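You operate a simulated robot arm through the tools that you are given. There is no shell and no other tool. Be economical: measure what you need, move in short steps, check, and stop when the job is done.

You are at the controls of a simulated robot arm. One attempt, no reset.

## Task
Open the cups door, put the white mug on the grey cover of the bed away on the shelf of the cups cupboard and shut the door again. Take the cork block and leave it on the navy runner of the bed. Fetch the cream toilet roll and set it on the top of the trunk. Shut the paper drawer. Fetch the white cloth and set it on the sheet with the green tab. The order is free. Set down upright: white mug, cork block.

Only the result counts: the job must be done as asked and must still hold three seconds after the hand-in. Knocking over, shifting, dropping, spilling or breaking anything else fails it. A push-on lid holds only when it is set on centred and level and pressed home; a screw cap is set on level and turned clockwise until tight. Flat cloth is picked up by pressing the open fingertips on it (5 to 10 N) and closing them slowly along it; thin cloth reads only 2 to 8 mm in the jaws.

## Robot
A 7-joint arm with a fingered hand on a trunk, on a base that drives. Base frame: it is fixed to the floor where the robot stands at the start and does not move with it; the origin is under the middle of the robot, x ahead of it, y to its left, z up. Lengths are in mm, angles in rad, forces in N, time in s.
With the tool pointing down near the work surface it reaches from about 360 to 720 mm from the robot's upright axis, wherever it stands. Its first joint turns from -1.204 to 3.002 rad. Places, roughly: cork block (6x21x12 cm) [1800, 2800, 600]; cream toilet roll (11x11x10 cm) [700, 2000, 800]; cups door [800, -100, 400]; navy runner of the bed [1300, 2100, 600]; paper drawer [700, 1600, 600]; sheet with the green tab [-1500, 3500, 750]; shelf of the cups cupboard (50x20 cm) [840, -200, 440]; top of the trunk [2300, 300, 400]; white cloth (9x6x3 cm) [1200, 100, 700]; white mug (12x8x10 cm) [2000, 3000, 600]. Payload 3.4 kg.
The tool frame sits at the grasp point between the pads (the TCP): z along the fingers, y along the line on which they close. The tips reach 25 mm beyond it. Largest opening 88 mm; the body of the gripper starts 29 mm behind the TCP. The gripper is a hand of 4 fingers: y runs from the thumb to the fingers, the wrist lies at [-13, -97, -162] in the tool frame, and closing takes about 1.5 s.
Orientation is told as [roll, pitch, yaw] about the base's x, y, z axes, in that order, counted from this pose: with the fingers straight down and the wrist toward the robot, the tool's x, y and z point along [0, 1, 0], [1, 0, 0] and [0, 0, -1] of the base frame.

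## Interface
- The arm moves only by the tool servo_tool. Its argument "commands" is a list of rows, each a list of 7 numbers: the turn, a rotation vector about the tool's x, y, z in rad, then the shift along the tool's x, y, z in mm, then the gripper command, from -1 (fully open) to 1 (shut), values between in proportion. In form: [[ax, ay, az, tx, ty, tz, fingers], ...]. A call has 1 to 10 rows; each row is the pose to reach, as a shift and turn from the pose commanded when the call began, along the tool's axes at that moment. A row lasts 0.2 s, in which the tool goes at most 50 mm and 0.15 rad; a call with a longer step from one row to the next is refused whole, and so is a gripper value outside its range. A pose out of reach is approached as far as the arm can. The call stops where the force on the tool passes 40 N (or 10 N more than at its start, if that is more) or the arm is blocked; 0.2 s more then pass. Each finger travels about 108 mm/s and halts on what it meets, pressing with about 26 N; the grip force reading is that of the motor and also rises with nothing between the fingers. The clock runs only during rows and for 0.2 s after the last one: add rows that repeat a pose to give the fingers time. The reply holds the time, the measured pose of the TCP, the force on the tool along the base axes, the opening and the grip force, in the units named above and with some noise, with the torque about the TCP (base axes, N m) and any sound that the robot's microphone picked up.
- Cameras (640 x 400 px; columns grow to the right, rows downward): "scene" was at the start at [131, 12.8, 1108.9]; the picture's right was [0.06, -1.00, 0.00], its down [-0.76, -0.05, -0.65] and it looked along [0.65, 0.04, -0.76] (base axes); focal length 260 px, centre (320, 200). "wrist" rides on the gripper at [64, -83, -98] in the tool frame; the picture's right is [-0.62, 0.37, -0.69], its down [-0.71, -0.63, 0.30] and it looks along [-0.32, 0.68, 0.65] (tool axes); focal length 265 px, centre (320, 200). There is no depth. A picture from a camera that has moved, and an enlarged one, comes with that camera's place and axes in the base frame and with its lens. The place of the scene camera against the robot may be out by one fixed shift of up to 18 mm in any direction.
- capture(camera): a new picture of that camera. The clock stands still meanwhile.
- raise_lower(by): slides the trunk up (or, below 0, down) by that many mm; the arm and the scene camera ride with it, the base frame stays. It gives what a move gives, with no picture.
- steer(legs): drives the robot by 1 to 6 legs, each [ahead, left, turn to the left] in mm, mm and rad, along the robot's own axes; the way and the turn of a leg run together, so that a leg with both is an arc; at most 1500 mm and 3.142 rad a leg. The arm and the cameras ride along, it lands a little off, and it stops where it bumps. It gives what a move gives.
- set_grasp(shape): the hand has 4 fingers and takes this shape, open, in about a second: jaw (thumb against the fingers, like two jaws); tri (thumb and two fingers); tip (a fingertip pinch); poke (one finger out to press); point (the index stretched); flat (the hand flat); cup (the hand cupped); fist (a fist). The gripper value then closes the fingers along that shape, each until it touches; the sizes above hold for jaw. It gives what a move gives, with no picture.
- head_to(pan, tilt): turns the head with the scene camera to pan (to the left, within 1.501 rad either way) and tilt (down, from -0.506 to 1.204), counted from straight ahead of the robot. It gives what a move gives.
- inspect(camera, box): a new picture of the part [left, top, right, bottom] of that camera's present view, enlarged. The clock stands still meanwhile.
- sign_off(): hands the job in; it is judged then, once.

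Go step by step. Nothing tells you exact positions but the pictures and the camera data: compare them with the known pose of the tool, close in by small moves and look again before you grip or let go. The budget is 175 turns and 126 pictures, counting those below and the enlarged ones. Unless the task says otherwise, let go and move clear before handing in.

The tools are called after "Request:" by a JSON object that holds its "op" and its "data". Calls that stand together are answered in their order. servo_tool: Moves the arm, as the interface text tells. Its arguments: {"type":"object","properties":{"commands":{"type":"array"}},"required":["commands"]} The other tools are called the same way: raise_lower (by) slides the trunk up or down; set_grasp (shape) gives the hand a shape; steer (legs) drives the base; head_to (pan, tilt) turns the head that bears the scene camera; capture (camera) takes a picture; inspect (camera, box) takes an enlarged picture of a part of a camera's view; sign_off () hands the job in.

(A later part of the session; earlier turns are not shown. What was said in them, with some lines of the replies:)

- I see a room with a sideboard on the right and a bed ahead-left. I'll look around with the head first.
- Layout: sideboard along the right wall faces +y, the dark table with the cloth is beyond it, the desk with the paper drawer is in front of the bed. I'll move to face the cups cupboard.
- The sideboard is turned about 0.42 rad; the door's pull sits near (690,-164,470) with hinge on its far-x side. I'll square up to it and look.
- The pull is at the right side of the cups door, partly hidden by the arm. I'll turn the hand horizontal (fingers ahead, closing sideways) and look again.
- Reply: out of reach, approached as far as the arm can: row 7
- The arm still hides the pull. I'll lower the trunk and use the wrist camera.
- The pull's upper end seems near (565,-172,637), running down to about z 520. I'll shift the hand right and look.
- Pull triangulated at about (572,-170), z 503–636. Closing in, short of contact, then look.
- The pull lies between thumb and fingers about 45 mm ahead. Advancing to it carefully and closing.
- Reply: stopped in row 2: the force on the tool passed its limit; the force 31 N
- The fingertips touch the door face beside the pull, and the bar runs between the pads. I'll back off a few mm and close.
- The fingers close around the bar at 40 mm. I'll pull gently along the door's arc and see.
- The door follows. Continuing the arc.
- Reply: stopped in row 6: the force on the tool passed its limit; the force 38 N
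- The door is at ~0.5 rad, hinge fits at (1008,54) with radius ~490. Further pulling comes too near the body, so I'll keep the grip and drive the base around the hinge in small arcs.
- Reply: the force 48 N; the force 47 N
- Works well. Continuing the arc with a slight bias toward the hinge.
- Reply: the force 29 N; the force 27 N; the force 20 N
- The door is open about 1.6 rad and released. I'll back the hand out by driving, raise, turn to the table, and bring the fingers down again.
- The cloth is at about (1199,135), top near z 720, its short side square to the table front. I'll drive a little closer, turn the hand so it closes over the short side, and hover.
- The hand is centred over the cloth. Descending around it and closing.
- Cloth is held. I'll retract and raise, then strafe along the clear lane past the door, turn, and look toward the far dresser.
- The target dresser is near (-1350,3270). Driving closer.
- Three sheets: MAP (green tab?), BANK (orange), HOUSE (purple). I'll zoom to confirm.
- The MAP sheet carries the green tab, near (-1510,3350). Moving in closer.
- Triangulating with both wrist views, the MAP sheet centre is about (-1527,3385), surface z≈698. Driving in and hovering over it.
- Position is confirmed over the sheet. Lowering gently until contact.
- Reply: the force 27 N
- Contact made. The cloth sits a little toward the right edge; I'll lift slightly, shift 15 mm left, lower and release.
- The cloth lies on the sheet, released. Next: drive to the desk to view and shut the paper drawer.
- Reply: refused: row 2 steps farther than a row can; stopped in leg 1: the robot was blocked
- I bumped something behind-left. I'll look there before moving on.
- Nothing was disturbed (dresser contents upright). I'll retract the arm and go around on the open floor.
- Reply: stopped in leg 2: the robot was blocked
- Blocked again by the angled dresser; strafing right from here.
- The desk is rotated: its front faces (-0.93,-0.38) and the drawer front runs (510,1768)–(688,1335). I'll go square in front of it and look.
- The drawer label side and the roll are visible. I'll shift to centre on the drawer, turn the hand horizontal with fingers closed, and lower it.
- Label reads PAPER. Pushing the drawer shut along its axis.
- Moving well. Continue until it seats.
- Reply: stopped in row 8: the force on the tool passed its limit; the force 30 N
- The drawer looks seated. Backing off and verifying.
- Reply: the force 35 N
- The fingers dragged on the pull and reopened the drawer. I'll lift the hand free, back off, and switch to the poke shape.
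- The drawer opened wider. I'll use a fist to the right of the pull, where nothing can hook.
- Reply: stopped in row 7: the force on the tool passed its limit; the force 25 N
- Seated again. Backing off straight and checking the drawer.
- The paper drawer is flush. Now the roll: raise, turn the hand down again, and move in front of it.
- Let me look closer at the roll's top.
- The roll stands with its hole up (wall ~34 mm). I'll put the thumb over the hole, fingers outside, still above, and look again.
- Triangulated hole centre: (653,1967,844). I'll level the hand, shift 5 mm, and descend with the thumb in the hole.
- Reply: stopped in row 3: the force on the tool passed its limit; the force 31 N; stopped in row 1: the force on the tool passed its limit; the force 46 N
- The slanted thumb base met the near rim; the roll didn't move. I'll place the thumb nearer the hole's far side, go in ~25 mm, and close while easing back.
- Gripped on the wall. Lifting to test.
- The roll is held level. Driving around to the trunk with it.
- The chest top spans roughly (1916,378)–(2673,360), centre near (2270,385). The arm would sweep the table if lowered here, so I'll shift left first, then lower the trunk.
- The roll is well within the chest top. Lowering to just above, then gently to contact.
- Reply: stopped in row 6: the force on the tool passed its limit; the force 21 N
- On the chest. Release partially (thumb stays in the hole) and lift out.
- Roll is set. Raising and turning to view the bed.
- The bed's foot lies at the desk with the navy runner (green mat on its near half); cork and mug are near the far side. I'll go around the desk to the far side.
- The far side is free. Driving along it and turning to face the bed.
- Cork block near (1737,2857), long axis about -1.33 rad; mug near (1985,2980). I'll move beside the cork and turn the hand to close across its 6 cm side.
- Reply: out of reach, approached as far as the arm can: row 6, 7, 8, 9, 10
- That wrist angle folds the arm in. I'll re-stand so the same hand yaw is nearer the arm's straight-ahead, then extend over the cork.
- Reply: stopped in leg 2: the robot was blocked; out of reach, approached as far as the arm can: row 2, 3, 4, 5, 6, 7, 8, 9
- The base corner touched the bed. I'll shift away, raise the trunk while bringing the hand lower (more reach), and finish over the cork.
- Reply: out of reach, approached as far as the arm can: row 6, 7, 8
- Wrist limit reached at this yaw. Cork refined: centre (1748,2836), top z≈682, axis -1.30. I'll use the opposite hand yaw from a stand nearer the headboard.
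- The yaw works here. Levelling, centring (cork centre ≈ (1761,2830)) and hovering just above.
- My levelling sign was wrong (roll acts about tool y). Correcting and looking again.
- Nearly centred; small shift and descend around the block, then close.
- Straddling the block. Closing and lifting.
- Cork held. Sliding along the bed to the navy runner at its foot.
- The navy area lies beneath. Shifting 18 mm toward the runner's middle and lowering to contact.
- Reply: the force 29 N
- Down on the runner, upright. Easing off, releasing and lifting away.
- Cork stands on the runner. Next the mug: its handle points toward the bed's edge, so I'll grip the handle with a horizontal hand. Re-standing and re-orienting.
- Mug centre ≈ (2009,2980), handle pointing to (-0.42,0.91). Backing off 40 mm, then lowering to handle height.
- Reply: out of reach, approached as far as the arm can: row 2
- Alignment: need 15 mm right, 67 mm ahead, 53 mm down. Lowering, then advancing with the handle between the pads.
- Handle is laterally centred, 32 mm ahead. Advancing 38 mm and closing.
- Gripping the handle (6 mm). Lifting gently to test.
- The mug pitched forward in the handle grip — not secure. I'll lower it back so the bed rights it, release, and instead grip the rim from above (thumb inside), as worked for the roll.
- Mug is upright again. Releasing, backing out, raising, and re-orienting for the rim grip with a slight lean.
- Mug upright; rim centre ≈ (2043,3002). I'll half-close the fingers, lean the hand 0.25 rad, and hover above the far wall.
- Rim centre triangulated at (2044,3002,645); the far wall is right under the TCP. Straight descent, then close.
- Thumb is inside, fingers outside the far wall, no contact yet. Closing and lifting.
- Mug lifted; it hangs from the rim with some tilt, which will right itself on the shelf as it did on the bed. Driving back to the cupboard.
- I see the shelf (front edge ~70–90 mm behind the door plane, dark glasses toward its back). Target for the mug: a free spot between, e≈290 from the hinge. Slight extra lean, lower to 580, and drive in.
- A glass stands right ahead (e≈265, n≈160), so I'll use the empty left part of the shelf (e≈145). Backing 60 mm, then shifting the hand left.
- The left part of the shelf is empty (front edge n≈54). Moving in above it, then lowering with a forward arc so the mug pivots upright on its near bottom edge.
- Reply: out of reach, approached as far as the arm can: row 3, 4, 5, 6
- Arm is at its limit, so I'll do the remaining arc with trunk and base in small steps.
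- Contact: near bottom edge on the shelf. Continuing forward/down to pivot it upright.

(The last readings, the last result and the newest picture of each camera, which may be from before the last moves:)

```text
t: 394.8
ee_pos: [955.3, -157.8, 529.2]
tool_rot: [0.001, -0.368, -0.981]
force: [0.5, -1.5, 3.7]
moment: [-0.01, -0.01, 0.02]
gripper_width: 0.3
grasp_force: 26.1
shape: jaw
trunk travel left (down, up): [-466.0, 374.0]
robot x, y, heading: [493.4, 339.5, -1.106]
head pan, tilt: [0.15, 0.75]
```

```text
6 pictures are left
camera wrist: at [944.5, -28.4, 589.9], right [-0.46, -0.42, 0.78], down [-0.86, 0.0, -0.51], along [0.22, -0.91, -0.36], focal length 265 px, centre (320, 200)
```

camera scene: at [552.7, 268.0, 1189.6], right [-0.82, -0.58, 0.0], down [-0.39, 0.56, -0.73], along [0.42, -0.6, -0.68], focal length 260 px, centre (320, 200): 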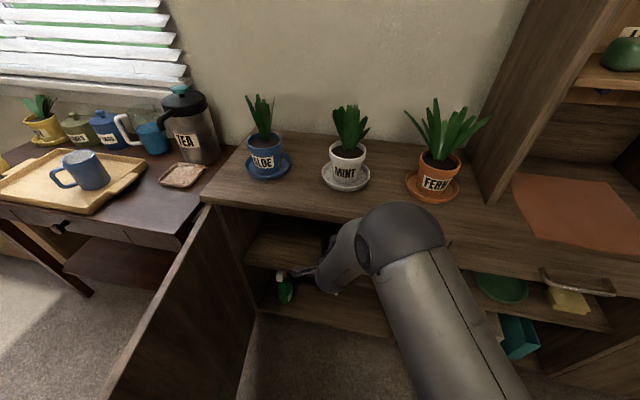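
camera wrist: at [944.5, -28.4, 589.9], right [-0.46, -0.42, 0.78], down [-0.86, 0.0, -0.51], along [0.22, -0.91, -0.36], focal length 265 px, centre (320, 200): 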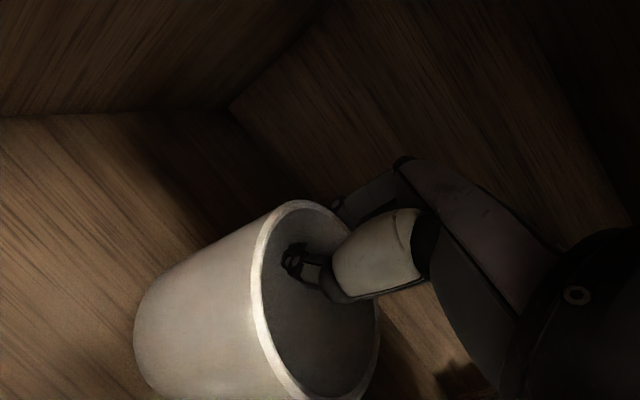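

Nearly upright. A bit more forward and down.

Request:
{"op": "steer", "data": {"legs": [[10, 0, 0]]}}

Request:
{"op": "raise_lower", "data": {"by": -5}}

Request:
{"op": "steer", "data": {"legs": [[6, 0, 0]]}}

Request:
{"op": "raise_lower", "data": {"by": -4}}

Request:
{"op": "raise_lower", "data": {"by": -4}}

Request:
{"op": "capture", "data": {"camera": "wrist"}}

```text
t: 395.5
ee_pos: [958.5, -166.8, 528.2]
tool_rot: [0.003, -0.367, -0.979]
force: [-0.3, 0.0, -0.6]
moment: [0.06, 0.05, -0.01]
gripper_width: 0.2
grasp_force: 26.5
shape: jaw
trunk travel left (down, up): [-466.0, 374.0]
robot x, y, heading: [498.8, 331.3, -1.107]
head pan, tilt: [0.15, 0.75]
```

```text
t: 396.1
ee_pos: [959.0, -167.9, 524.9]
tool_rot: [0.001, -0.371, -0.98]
force: [2.6, -3.4, 10.7]
moment: [0.2, 0.07, -0.03]
gripper_width: 0.7
grasp_force: 26.1
shape: jaw
trunk travel left (down, up): [-461.0, 379.0]
robot x, y, heading: [500.5, 331.0, -1.104]
head pan, tilt: [0.15, 0.75]
```

```text
t: 396.8
ee_pos: [961.8, -171.2, 522.7]
tool_rot: [0.002, -0.367, -0.979]
force: [-1.3, 1.6, 3.2]
moment: [0.34, 0.19, -0.02]
gripper_width: 1.7
grasp_force: 25.8
shape: jaw
trunk travel left (down, up): [-461.0, 379.0]
robot x, y, heading: [501.2, 325.6, -1.104]
head pan, tilt: [0.15, 0.75]
```

```text
t: 397.3
ee_pos: [962.2, -171.9, 522.0]
tool_rot: [0.002, -0.372, -0.981]
force: [3.5, -2.1, 13.4]
moment: [0.47, 0.24, -0.06]
gripper_width: 2.0
grasp_force: 25.6
shape: jaw
trunk travel left (down, up): [-457.0, 383.0]
robot x, y, heading: [503.2, 328.8, -1.105]
head pan, tilt: [0.15, 0.75]
```

```text
t: 397.9
ee_pos: [962.2, -171.5, 518.1]
tool_rot: [0.002, -0.372, -0.981]
force: [5.7, -4.9, 21.8]
moment: [0.73, 0.42, -0.13]
gripper_width: 2.6
grasp_force: 25.8
shape: jaw
trunk travel left (down, up): [-453.0, 387.0]
robot x, y, heading: [503.5, 330.5, -1.107]
head pan, tilt: [0.15, 0.75]
```

```text
5 pictures are left
camera wrist: at [951.2, -41.4, 578.8], right [-0.46, -0.42, 0.78], down [-0.86, 0.0, -0.51], along [0.22, -0.91, -0.36], focal length 265 px, centre (320, 200)
```

wrist: 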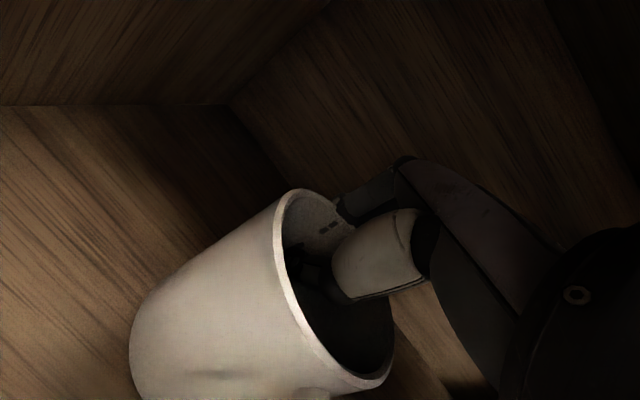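

The mug now sits flat on the shelf. Relieving pressure, opening slightly, leaning back while rising, then I'll back out.

Request:
{"op": "raise_lower", "data": {"by": 4}}

Request:
{"op": "servo_tool", "data": {"commands": [[0, 0, 0, 0, 0, 0, 0.6], [0, 0, 0, 0, 0, 0, 0.3], [0, 0, 0, 0, 0, 0, 0.25], [0, 0, 0, 0, 0, 0, 0.25]]}}

Request:
{"op": "servo_tool", "data": {"commands": [[-0.06, 0, 0, 0, 1.8, -4.7, 0.25], [-0.12, 0, 0, 0, 3.6, -9.3, 0.25], [-0.18, 0, 0, 0, 5.4, -14, 0.25], [-0.25, 0, 0, 0, 7.2, -18.7, 0.25]]}}

```text
t: 398.4
ee_pos: [960.9, -170.4, 518.7]
tool_rot: [0.002, -0.366, -0.981]
force: [2.8, -2.2, 12.0]
moment: [0.51, 0.27, -0.09]
gripper_width: 2.3
grasp_force: 26.5
shape: jaw
trunk travel left (down, up): [-457.0, 383.0]
robot x, y, heading: [501.4, 327.0, -1.111]
head pan, tilt: [0.15, 0.75]
```

```text
t: 399.4
ee_pos: [961.5, -171.9, 518.5]
tool_rot: [0.002, -0.365, -0.979]
force: [-0.8, -0.4, -1.5]
moment: [0.01, -0.03, 0.0]
gripper_width: 32.7
grasp_force: 0.0
shape: jaw
trunk travel left (down, up): [-457.0, 383.0]
robot x, y, heading: [505.1, 326.3, -1.107]
head pan, tilt: [0.15, 0.75]
```

```text
t: 400.4
ee_pos: [961.3, -173.0, 537.6]
tool_rot: [0.003, -0.619, -0.982]
force: [0.8, 0.0, -0.1]
moment: [0.0, -0.01, 0.0]
gripper_width: 32.6
grasp_force: 0.0
shape: jaw
trunk travel left (down, up): [-457.0, 383.0]
robot x, y, heading: [501.9, 325.4, -1.109]
head pan, tilt: [0.15, 0.75]
```

Free of the mug. Rising 45 mm and backing out.

Request:
{"op": "raise_lower", "data": {"by": 45}}

Request:
{"op": "steer", "data": {"legs": [[-230, 0, 0]]}}

Request:
{"op": "capture", "data": {"camera": "wrist"}}

```text
t: 401.3
ee_pos: [960.7, -172.0, 582.9]
tool_rot: [0.003, -0.616, -0.98]
force: [0.4, 0.9, 0.1]
moment: [-0.01, -0.01, 0.0]
gripper_width: 32.6
grasp_force: 0.0
shape: jaw
trunk travel left (down, up): [-502.0, 338.0]
robot x, y, heading: [500.4, 327.3, -1.105]
head pan, tilt: [0.15, 0.75]
```

```text
t: 403.0
ee_pos: [858.8, 33.7, 583.4]
tool_rot: [0.003, -0.618, -0.979]
force: [-0.4, -0.4, 0.0]
moment: [-0.03, 0.03, 0.0]
gripper_width: 32.8
grasp_force: 0.1
shape: jaw
trunk travel left (down, up): [-502.0, 338.0]
robot x, y, heading: [397.8, 527.9, -1.099]
head pan, tilt: [0.15, 0.75]
```

```text
4 pictures are left
camera wrist: at [842.5, 173.3, 615.4], right [-0.57, -0.26, 0.78], down [-0.78, -0.12, -0.61], along [0.26, -0.96, -0.14], focal length 265 px, centre (320, 200)
```

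wrist: 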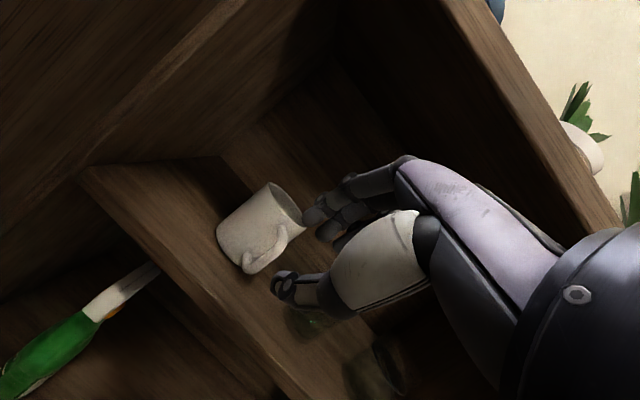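

The mug stands upright on the shelf. Now the door: go around to its outer side, take up the same horizontal hand pose as when I released the pull, and reverse the arc.

Request:
{"op": "raise_lower", "data": {"by": 270}}

Request:
{"op": "steer", "data": {"legs": [[-335, 117, 0], [396, 777, 0], [0, 0, -1.15]]}}

Request:
{"op": "servo_tool", "data": {"commands": [[0.124, 0, 0, 0, 0, 0, 0], [0.248, 0, 0, 0, 0, 0, -0.5], [0.372, 0, 0, 0, 0, 0, -1], [0.496, 0, 0, 0, 0, 0, -1], [0.618, 0, 0, 0, 0, 0, -1]]}}

Request:
{"op": "servo_tool", "data": {"commands": [[0, 0, 0.09, -31, -32, 0, -1], [0, 0, 0.18, -63, -65, 0, -1], [0, 0, 0.27, -94, -98, 0, -1], [0, 0, 0.36, -126, -130, 0, -1], [0, 0, 0.45, -158, -163, 0, -1], [0, 0, 0.54, -190, -196, 0, -1], [0, 0, 0.627, -221, -228, 0, -1]]}}

```text
t: 405.7
ee_pos: [860.4, 33.5, 853.8]
tool_rot: [0.003, -0.615, -0.98]
force: [0.3, 0.1, -0.1]
moment: [0.01, -0.02, 0.01]
gripper_width: 32.5
grasp_force: 0.2
shape: jaw
trunk travel left (down, up): [-772.0, 68.0]
robot x, y, heading: [399.3, 527.6, -1.107]
head pan, tilt: [0.15, 0.75]
```

```text
t: 415.1
ee_pos: [938.4, 251.2, 854.8]
tool_rot: [0.005, -0.618, -2.151]
force: [0.6, -0.1, -0.6]
moment: [0.0, -0.01, 0.02]
gripper_width: 32.6
grasp_force: 0.0
shape: jaw
trunk travel left (down, up): [-772.0, 68.0]
robot x, y, heading: [1219.0, 869.6, -2.277]
head pan, tilt: [0.15, 0.75]
```

```text
t: 416.3
ee_pos: [951.3, 265.7, 864.3]
tool_rot: [0.005, -0.055, -2.15]
force: [0.0, 1.0, 0.0]
moment: [-0.02, 0.03, 0.04]
gripper_width: 87.4
grasp_force: 0.1
shape: jaw
out of reach, approached as far as the arm can: row 3, 4, 5
trunk travel left (down, up): [-772.0, 68.0]
robot x, y, heading: [1218.9, 865.8, -2.281]
head pan, tilt: [0.15, 0.75]
```

```text
t: 417.9
ee_pos: [891.8, 577.6, 850.8]
tool_rot: [0.038, -0.042, -2.779]
force: [0.3, 0.6, -0.8]
moment: [-0.01, -0.01, 0.0]
gripper_width: 87.9
grasp_force: 0.0
shape: jaw
trunk travel left (down, up): [-772.0, 68.0]
robot x, y, heading: [1216.3, 870.4, -2.28]
head pan, tilt: [0.15, 0.75]
```

Request:
{"op": "servo_tool", "data": {"commands": [[-0.0864, 0.0864, 0.0864, 0, 0, 0, -1], [-0.1728, 0.1728, 0.1728, 0, 0, 0, -1], [-0.2592, 0.2592, 0.2592, 0, 0, 0, -1], [-0.3456, 0.3456, 0.3456, 0, 0, 0, -1], [-0.432, 0.432, 0.432, 0, 0, 0, -1], [-0.5184, 0.5184, 0.5184, 0, 0, 0, -1], [-0.6048, 0.6048, 0.6048, 0, 0, 0, -1]]}}

Request:
{"op": "servo_tool", "data": {"commands": [[-0.0864, 0.0864, 0.0864, 0, 0, 0, -1], [-0.1728, 0.1728, 0.1728, 0, 0, 0, -1], [-0.2592, 0.2592, 0.2592, 0, 0, 0, -1], [-0.3456, 0.3456, 0.3456, 0, 0, 0, -1], [-0.432, 0.432, 0.432, 0, 0, 0, -1], [-0.5184, 0.5184, 0.5184, 0, 0, 0, -1], [-0.6048, 0.6048, 0.6048, 0, 0, 0, -1]]}}

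```text
t: 419.5
ee_pos: [890.1, 577.4, 852.2]
tool_rot: [0.849, -0.346, 2.7]
force: [0.5, -0.4, 0.7]
moment: [-0.01, 0.02, -0.01]
gripper_width: 87.8
grasp_force: 0.1
shape: jaw
trunk travel left (down, up): [-772.0, 68.0]
robot x, y, heading: [1216.3, 867.1, -2.277]
head pan, tilt: [0.15, 0.75]
```

```text
t: 421.1
ee_pos: [889.6, 576.7, 852.3]
tool_rot: [1.614, 0.04, 1.936]
force: [0.6, 0.9, 0.0]
moment: [-0.01, -0.01, 0.03]
gripper_width: 87.7
grasp_force: 0.0
shape: jaw
trunk travel left (down, up): [-772.0, 68.0]
robot x, y, heading: [1216.7, 867.4, -2.279]
head pan, tilt: [0.15, 0.75]
```

Request:
{"op": "steer", "data": {"legs": [[-37, 68, 0]]}}

Request:
{"op": "raise_lower", "data": {"by": -275}}

Request:
{"op": "capture", "data": {"camera": "wrist"}}

```text
t: 422.1
ee_pos: [967.4, 561.4, 851.8]
tool_rot: [1.615, 0.035, 1.936]
force: [0.1, -0.5, -0.2]
moment: [-0.04, 0.02, 0.0]
gripper_width: 87.9
grasp_force: 0.0
shape: jaw
trunk travel left (down, up): [-772.0, 68.0]
robot x, y, heading: [1296.8, 853.5, -2.28]
head pan, tilt: [0.15, 0.75]
```

```text
t: 424.9
ee_pos: [967.0, 559.6, 577.1]
tool_rot: [1.614, 0.036, 1.938]
force: [-0.1, -0.4, 0.3]
moment: [0.01, 0.04, 0.02]
gripper_width: 87.8
grasp_force: 0.0
shape: jaw
trunk travel left (down, up): [-497.0, 343.0]
robot x, y, heading: [1291.8, 846.6, -2.276]
head pan, tilt: [0.15, 0.75]
```

```text
3 pictures are left
camera wrist: at [1089.7, 520.4, 639.1], right [0.5, 0.56, -0.66], down [-0.08, -0.73, -0.68], along [-0.86, 0.39, -0.32], focal length 265 px, centre (320, 200)
```

wrist: 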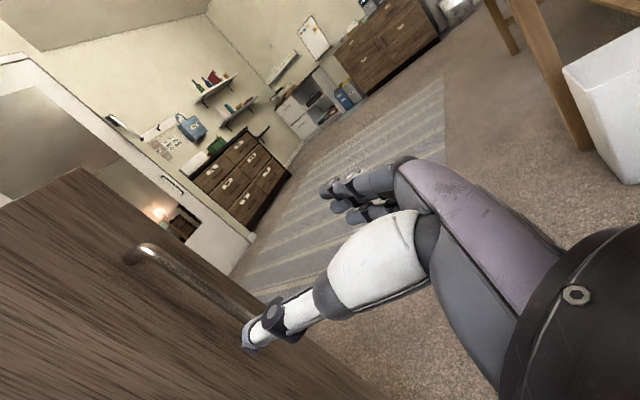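

The bar is where expected, straight ahead ~150 mm. Driving in, then gripping it.

Request:
{"op": "steer", "data": {"legs": [[120, -65, 0]]}}

Request:
{"op": "servo_tool", "data": {"commands": [[0, 0, 0, 0, 0, 8, -1], [0, 0, 0, 0, 0, 12, -0.4], [0, 0, 0, 0, 0, 12, 0.2], [0, 0, 0, 0, 0, 12, 1], [0, 0, 0, 0, 0, 12, 1], [0, 0, 0, 0, 0, 12, 1], [0, 0, 0, 0, 0, 12, 1]]}}

```text
t: 426.2
ee_pos: [838.6, 512.0, 576.3]
tool_rot: [1.613, 0.038, 1.937]
force: [-0.1, 0.6, 0.6]
moment: [0.05, 0.03, 0.02]
gripper_width: 87.9
grasp_force: 0.1
shape: jaw
trunk travel left (down, up): [-497.0, 343.0]
robot x, y, heading: [1167.3, 804.2, -2.281]
head pan, tilt: [0.15, 0.75]
```

```text
t: 427.9
ee_pos: [828.1, 506.1, 577.2]
tool_rot: [1.614, 0.037, 1.938]
force: [-0.1, -1.0, 0.2]
moment: [0.03, -0.02, 0.01]
gripper_width: 6.5
grasp_force: 25.6
shape: jaw
trunk travel left (down, up): [-497.0, 343.0]
robot x, y, heading: [1165.8, 799.3, -2.28]
head pan, tilt: [0.15, 0.75]
```

Fingers closed by the pull. Pushing the door with the base swinging about the hinge, checking force as I go.

Request:
{"op": "steer", "data": {"legs": [[37, -67, 0.1], [37, -67, 0.1], [37, -67, 0.1]]}}

Request:
{"op": "capture", "data": {"camera": "wrist"}}

```text
t: 430.2
ee_pos: [702.2, 429.2, 576.3]
tool_rot: [1.614, 0.038, 2.239]
force: [5.9, -6.9, 1.6]
moment: [0.0, -0.03, -0.16]
gripper_width: 7.4
grasp_force: 25.8
shape: jaw
trunk travel left (down, up): [-497.0, 343.0]
robot x, y, heading: [935.9, 813.7, -1.973]
head pan, tilt: [0.15, 0.75]
```

```text
2 pictures are left
camera wrist: at [832.1, 428.6, 639.3], right [0.31, 0.68, -0.66], down [0.14, -0.72, -0.68], along [-0.94, 0.11, -0.32], focal length 265 px, centre (320, 200)
```

wrist: 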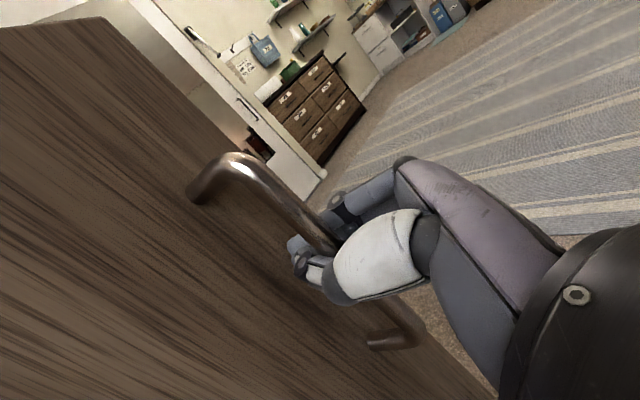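

The door follows with the bar in hand. Continuing the arc.

Request:
{"op": "steer", "data": {"legs": [[37, -67, 0.1], [37, -67, 0.1], [37, -67, 0.1], [37, -67, 0.1]]}}

Request:
{"op": "steer", "data": {"legs": [[37, -67, 0.1], [37, -67, 0.1], [37, -67, 0.1], [37, -67, 0.1]]}}

```text
t: 433.1
ee_pos: [578.3, 275.8, 577.5]
tool_rot: [1.615, 0.035, 2.635]
force: [28.1, -15.0, 3.7]
moment: [-0.02, -0.03, -0.51]
gripper_width: 11.8
grasp_force: 25.8
shape: jaw
trunk travel left (down, up): [-497.0, 343.0]
robot x, y, heading: [651.4, 719.7, -1.583]
head pan, tilt: [0.15, 0.75]
```

```text
t: 436.1
ee_pos: [527.2, 89.7, 577.6]
tool_rot: [1.616, 0.034, 3.042]
force: [30.1, -5.1, 4.4]
moment: [-0.04, -0.08, -0.58]
gripper_width: 12.6
grasp_force: 26.3
shape: jaw
trunk travel left (down, up): [-497.0, 343.0]
robot x, y, heading: [412.6, 529.4, -1.178]
head pan, tilt: [0.15, 0.75]
```

Door at ~0.5 rad. Relieving side force and finishing the arc.

Request:
{"op": "servo_tool", "data": {"commands": [[0, 0, 0, 0, -7, 0, 1]]}}

Request:
{"op": "steer", "data": {"legs": [[37, -66, 0.1], [37, -66, 0.1], [37, -66, 0.1]]}}

Request:
{"op": "steer", "data": {"legs": [[37, -66, 0.1]]}}

Request:
{"op": "steer", "data": {"legs": [[19, -33, 0.05]]}}

```text
t: 436.5
ee_pos: [532.0, 88.8, 577.3]
tool_rot: [1.616, 0.039, 3.042]
force: [3.4, -1.3, 0.6]
moment: [0.0, 0.01, -0.24]
gripper_width: 8.3
grasp_force: 26.5
shape: jaw
trunk travel left (down, up): [-497.0, 343.0]
robot x, y, heading: [411.9, 527.0, -1.174]
head pan, tilt: [0.15, 0.75]
```

```text
t: 438.9
ee_pos: [545.0, -53.3, 578.3]
tool_rot: [1.616, 0.038, -2.943]
force: [0.0, 0.3, -0.3]
moment: [0.03, -0.01, 0.02]
gripper_width: 6.7
grasp_force: 25.9
shape: jaw
trunk travel left (down, up): [-497.0, 343.0]
robot x, y, heading: [303.6, 332.4, -0.881]
head pan, tilt: [0.15, 0.75]
```

```text
t: 439.9
ee_pos: [558.1, -100.7, 578.1]
tool_rot: [1.616, 0.037, -2.845]
force: [-0.2, -0.5, 0.5]
moment: [-0.04, -0.03, -0.02]
gripper_width: 6.8
grasp_force: 26.1
shape: jaw
trunk travel left (down, up): [-497.0, 343.0]
robot x, y, heading: [279.5, 258.0, -0.779]
head pan, tilt: [0.15, 0.75]
```

```text
t: 440.8
ee_pos: [566.8, -123.2, 577.1]
tool_rot: [1.613, 0.041, -2.794]
force: [-3.4, -1.9, -0.9]
moment: [0.0, -0.01, -0.02]
gripper_width: 6.5
grasp_force: 25.9
shape: jaw
trunk travel left (down, up): [-497.0, 343.0]
robot x, y, heading: [270.4, 220.7, -0.728]
head pan, tilt: [0.15, 0.75]
```

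Nearly shut; pushing the last ~25 mm with the arm until it seats.

Request:
{"op": "servo_tool", "data": {"commands": [[0.02, 0, 0, 0, 0, 8, 1], [0.04, 0, 0, 0, 0, 16, 1], [0.06, 0, 0, 0, 0, 23, 1], [0.06, 0, 0, 0, 0, 30, 1], [0.06, 0, 0, 0, 0, 37, 1], [0.06, 0, 0, 0, 0, 44, 1]]}}

```text
t: 441.7
ee_pos: [570.6, -142.5, 578.1]
tool_rot: [1.609, 0.03, -2.735]
force: [-7.4, 11.2, 2.9]
moment: [-0.07, -0.04, 0.02]
gripper_width: 6.9
grasp_force: 25.9
shape: jaw
trunk travel left (down, up): [-497.0, 343.0]
robot x, y, heading: [271.4, 223.6, -0.728]
head pan, tilt: [0.15, 0.75]
stopped in row 4: the force on the tool passed its limit (the readings are from after the stop); the commanded pose is now the measured one
```

Seated. Opening the hand and backing straight off, then a check.

Request:
{"op": "servo_tool", "data": {"commands": [[0, 0, 0, 0, 0, 0, 0.3], [0, 0, 0, 0, 0, 0, -0.5], [0, 0, 0, 0, 0, 0, -1], [0, 0, 0, 0, 0, 0, -1], [0, 0, 0, 0, 0, 0, -1], [0, 0, 0, 0, 0, -15, -1], [0, 0, 0, 0, 0, -40, -1], [0, 0, 0, 0, 0, -70, -1], [0, 0, 0, 0, 0, -100, -1]]}}

Request:
{"op": "capture", "data": {"camera": "wrist"}}

```text
t: 442.5
ee_pos: [571.1, -140.0, 574.2]
tool_rot: [1.599, 0.029, -2.737]
force: [-0.7, 6.5, 0.6]
moment: [0.05, 0.05, -0.28]
gripper_width: 86.3
grasp_force: 0.1
shape: jaw
trunk travel left (down, up): [-497.0, 343.0]
robot x, y, heading: [267.3, 218.6, -0.733]
head pan, tilt: [0.15, 0.75]
stopped in row 3: the force on the tool passed its limit (the readings are from after the stop); the commanded pose is now the measured one
```

```text
1 pictures are left
camera wrist: at [606.7, -15.8, 638.0], right [-0.59, 0.48, -0.65], down [0.73, -0.04, -0.69], along [-0.36, -0.88, -0.33], focal length 265 px, centre (320, 200)
```

wrist: 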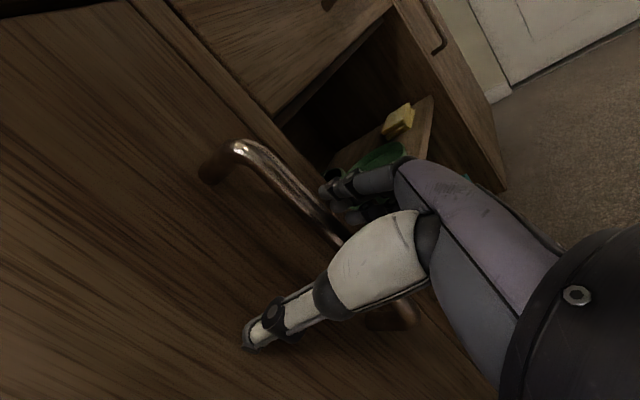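

Fingers are open and the door is flush. Backing straight out.

Request:
{"op": "servo_tool", "data": {"commands": [[0, 0, 0, 0, 0, -10, -1], [0, 0, 0, 0, 0, -25, -1], [0, 0, 0, 0, 0, -50, -1], [0, 0, 0, 0, 0, -80, -1], [0, 0, 0, 0, 0, -110, -1]]}}

Request:
{"op": "steer", "data": {"legs": [[-150, 0, 0]]}}

Request:
{"op": "capture", "data": {"camera": "wrist"}}

```text
t: 443.7
ee_pos: [521.3, -96.8, 573.0]
tool_rot: [1.599, 0.033, -2.734]
force: [-0.3, -0.5, -0.7]
moment: [0.0, 0.0, -0.01]
gripper_width: 87.6
grasp_force: 0.0
shape: jaw
out of reach, approached as far as the arm can: row 3, 4, 5
trunk travel left (down, up): [-497.0, 343.0]
robot x, y, heading: [270.1, 222.0, -0.729]
head pan, tilt: [0.15, 0.75]
```

```text
t: 445.1
ee_pos: [407.3, 4.3, 572.7]
tool_rot: [1.598, 0.031, -2.736]
force: [0.0, -0.6, -0.2]
moment: [0.02, -0.02, 0.0]
gripper_width: 87.9
grasp_force: 0.1
shape: jaw
trunk travel left (down, up): [-497.0, 343.0]
robot x, y, heading: [153.9, 321.4, -0.731]
head pan, tilt: [0.15, 0.75]
```

```text
0 pictures are left
camera wrist: at [441.8, 129.1, 635.8], right [-0.59, 0.48, -0.65], down [0.73, -0.04, -0.69], along [-0.36, -0.87, -0.33], focal length 265 px, centre (320, 200)
```

wrist: 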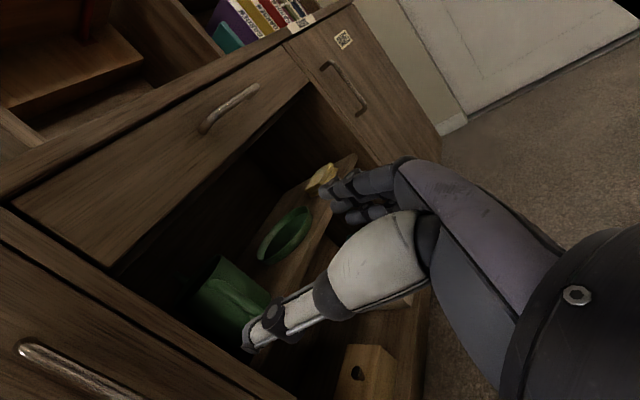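

Door closed, hand clear, all items placed; handing in.

Request:
{"op": "sign_off", "data": {}}

```text
The job is handed in.
```

I've handed the job in, and all five parts are done as far as the pictures and force readings show.

- **White mug:** it stands upright on the cups shelf. The cups door seated when I pushed it and looked flush in a close view just before I backed away.
- **Cork block:** it stands upright on the navy runner. I estimate its near end is about 5 cm in from the bed's edge.
- **Cream toilet roll:** it stands on the trunk top.
- **Paper drawer:** it is shut. The first push caught on the pull and reopened it, so I closed it a second time with a fist beside the pull, and it looked flush.
- **White cloth:** it lies on the MAP sheet, the one with the green tab.

**Other contact:** the base bumped the left-wall dresser once. It was blocked there a second time, and once beside the bed. A picture after the dresser bump showed its contents still upright. I did not check specifically after the other two, but later views showed nothing disturbed.
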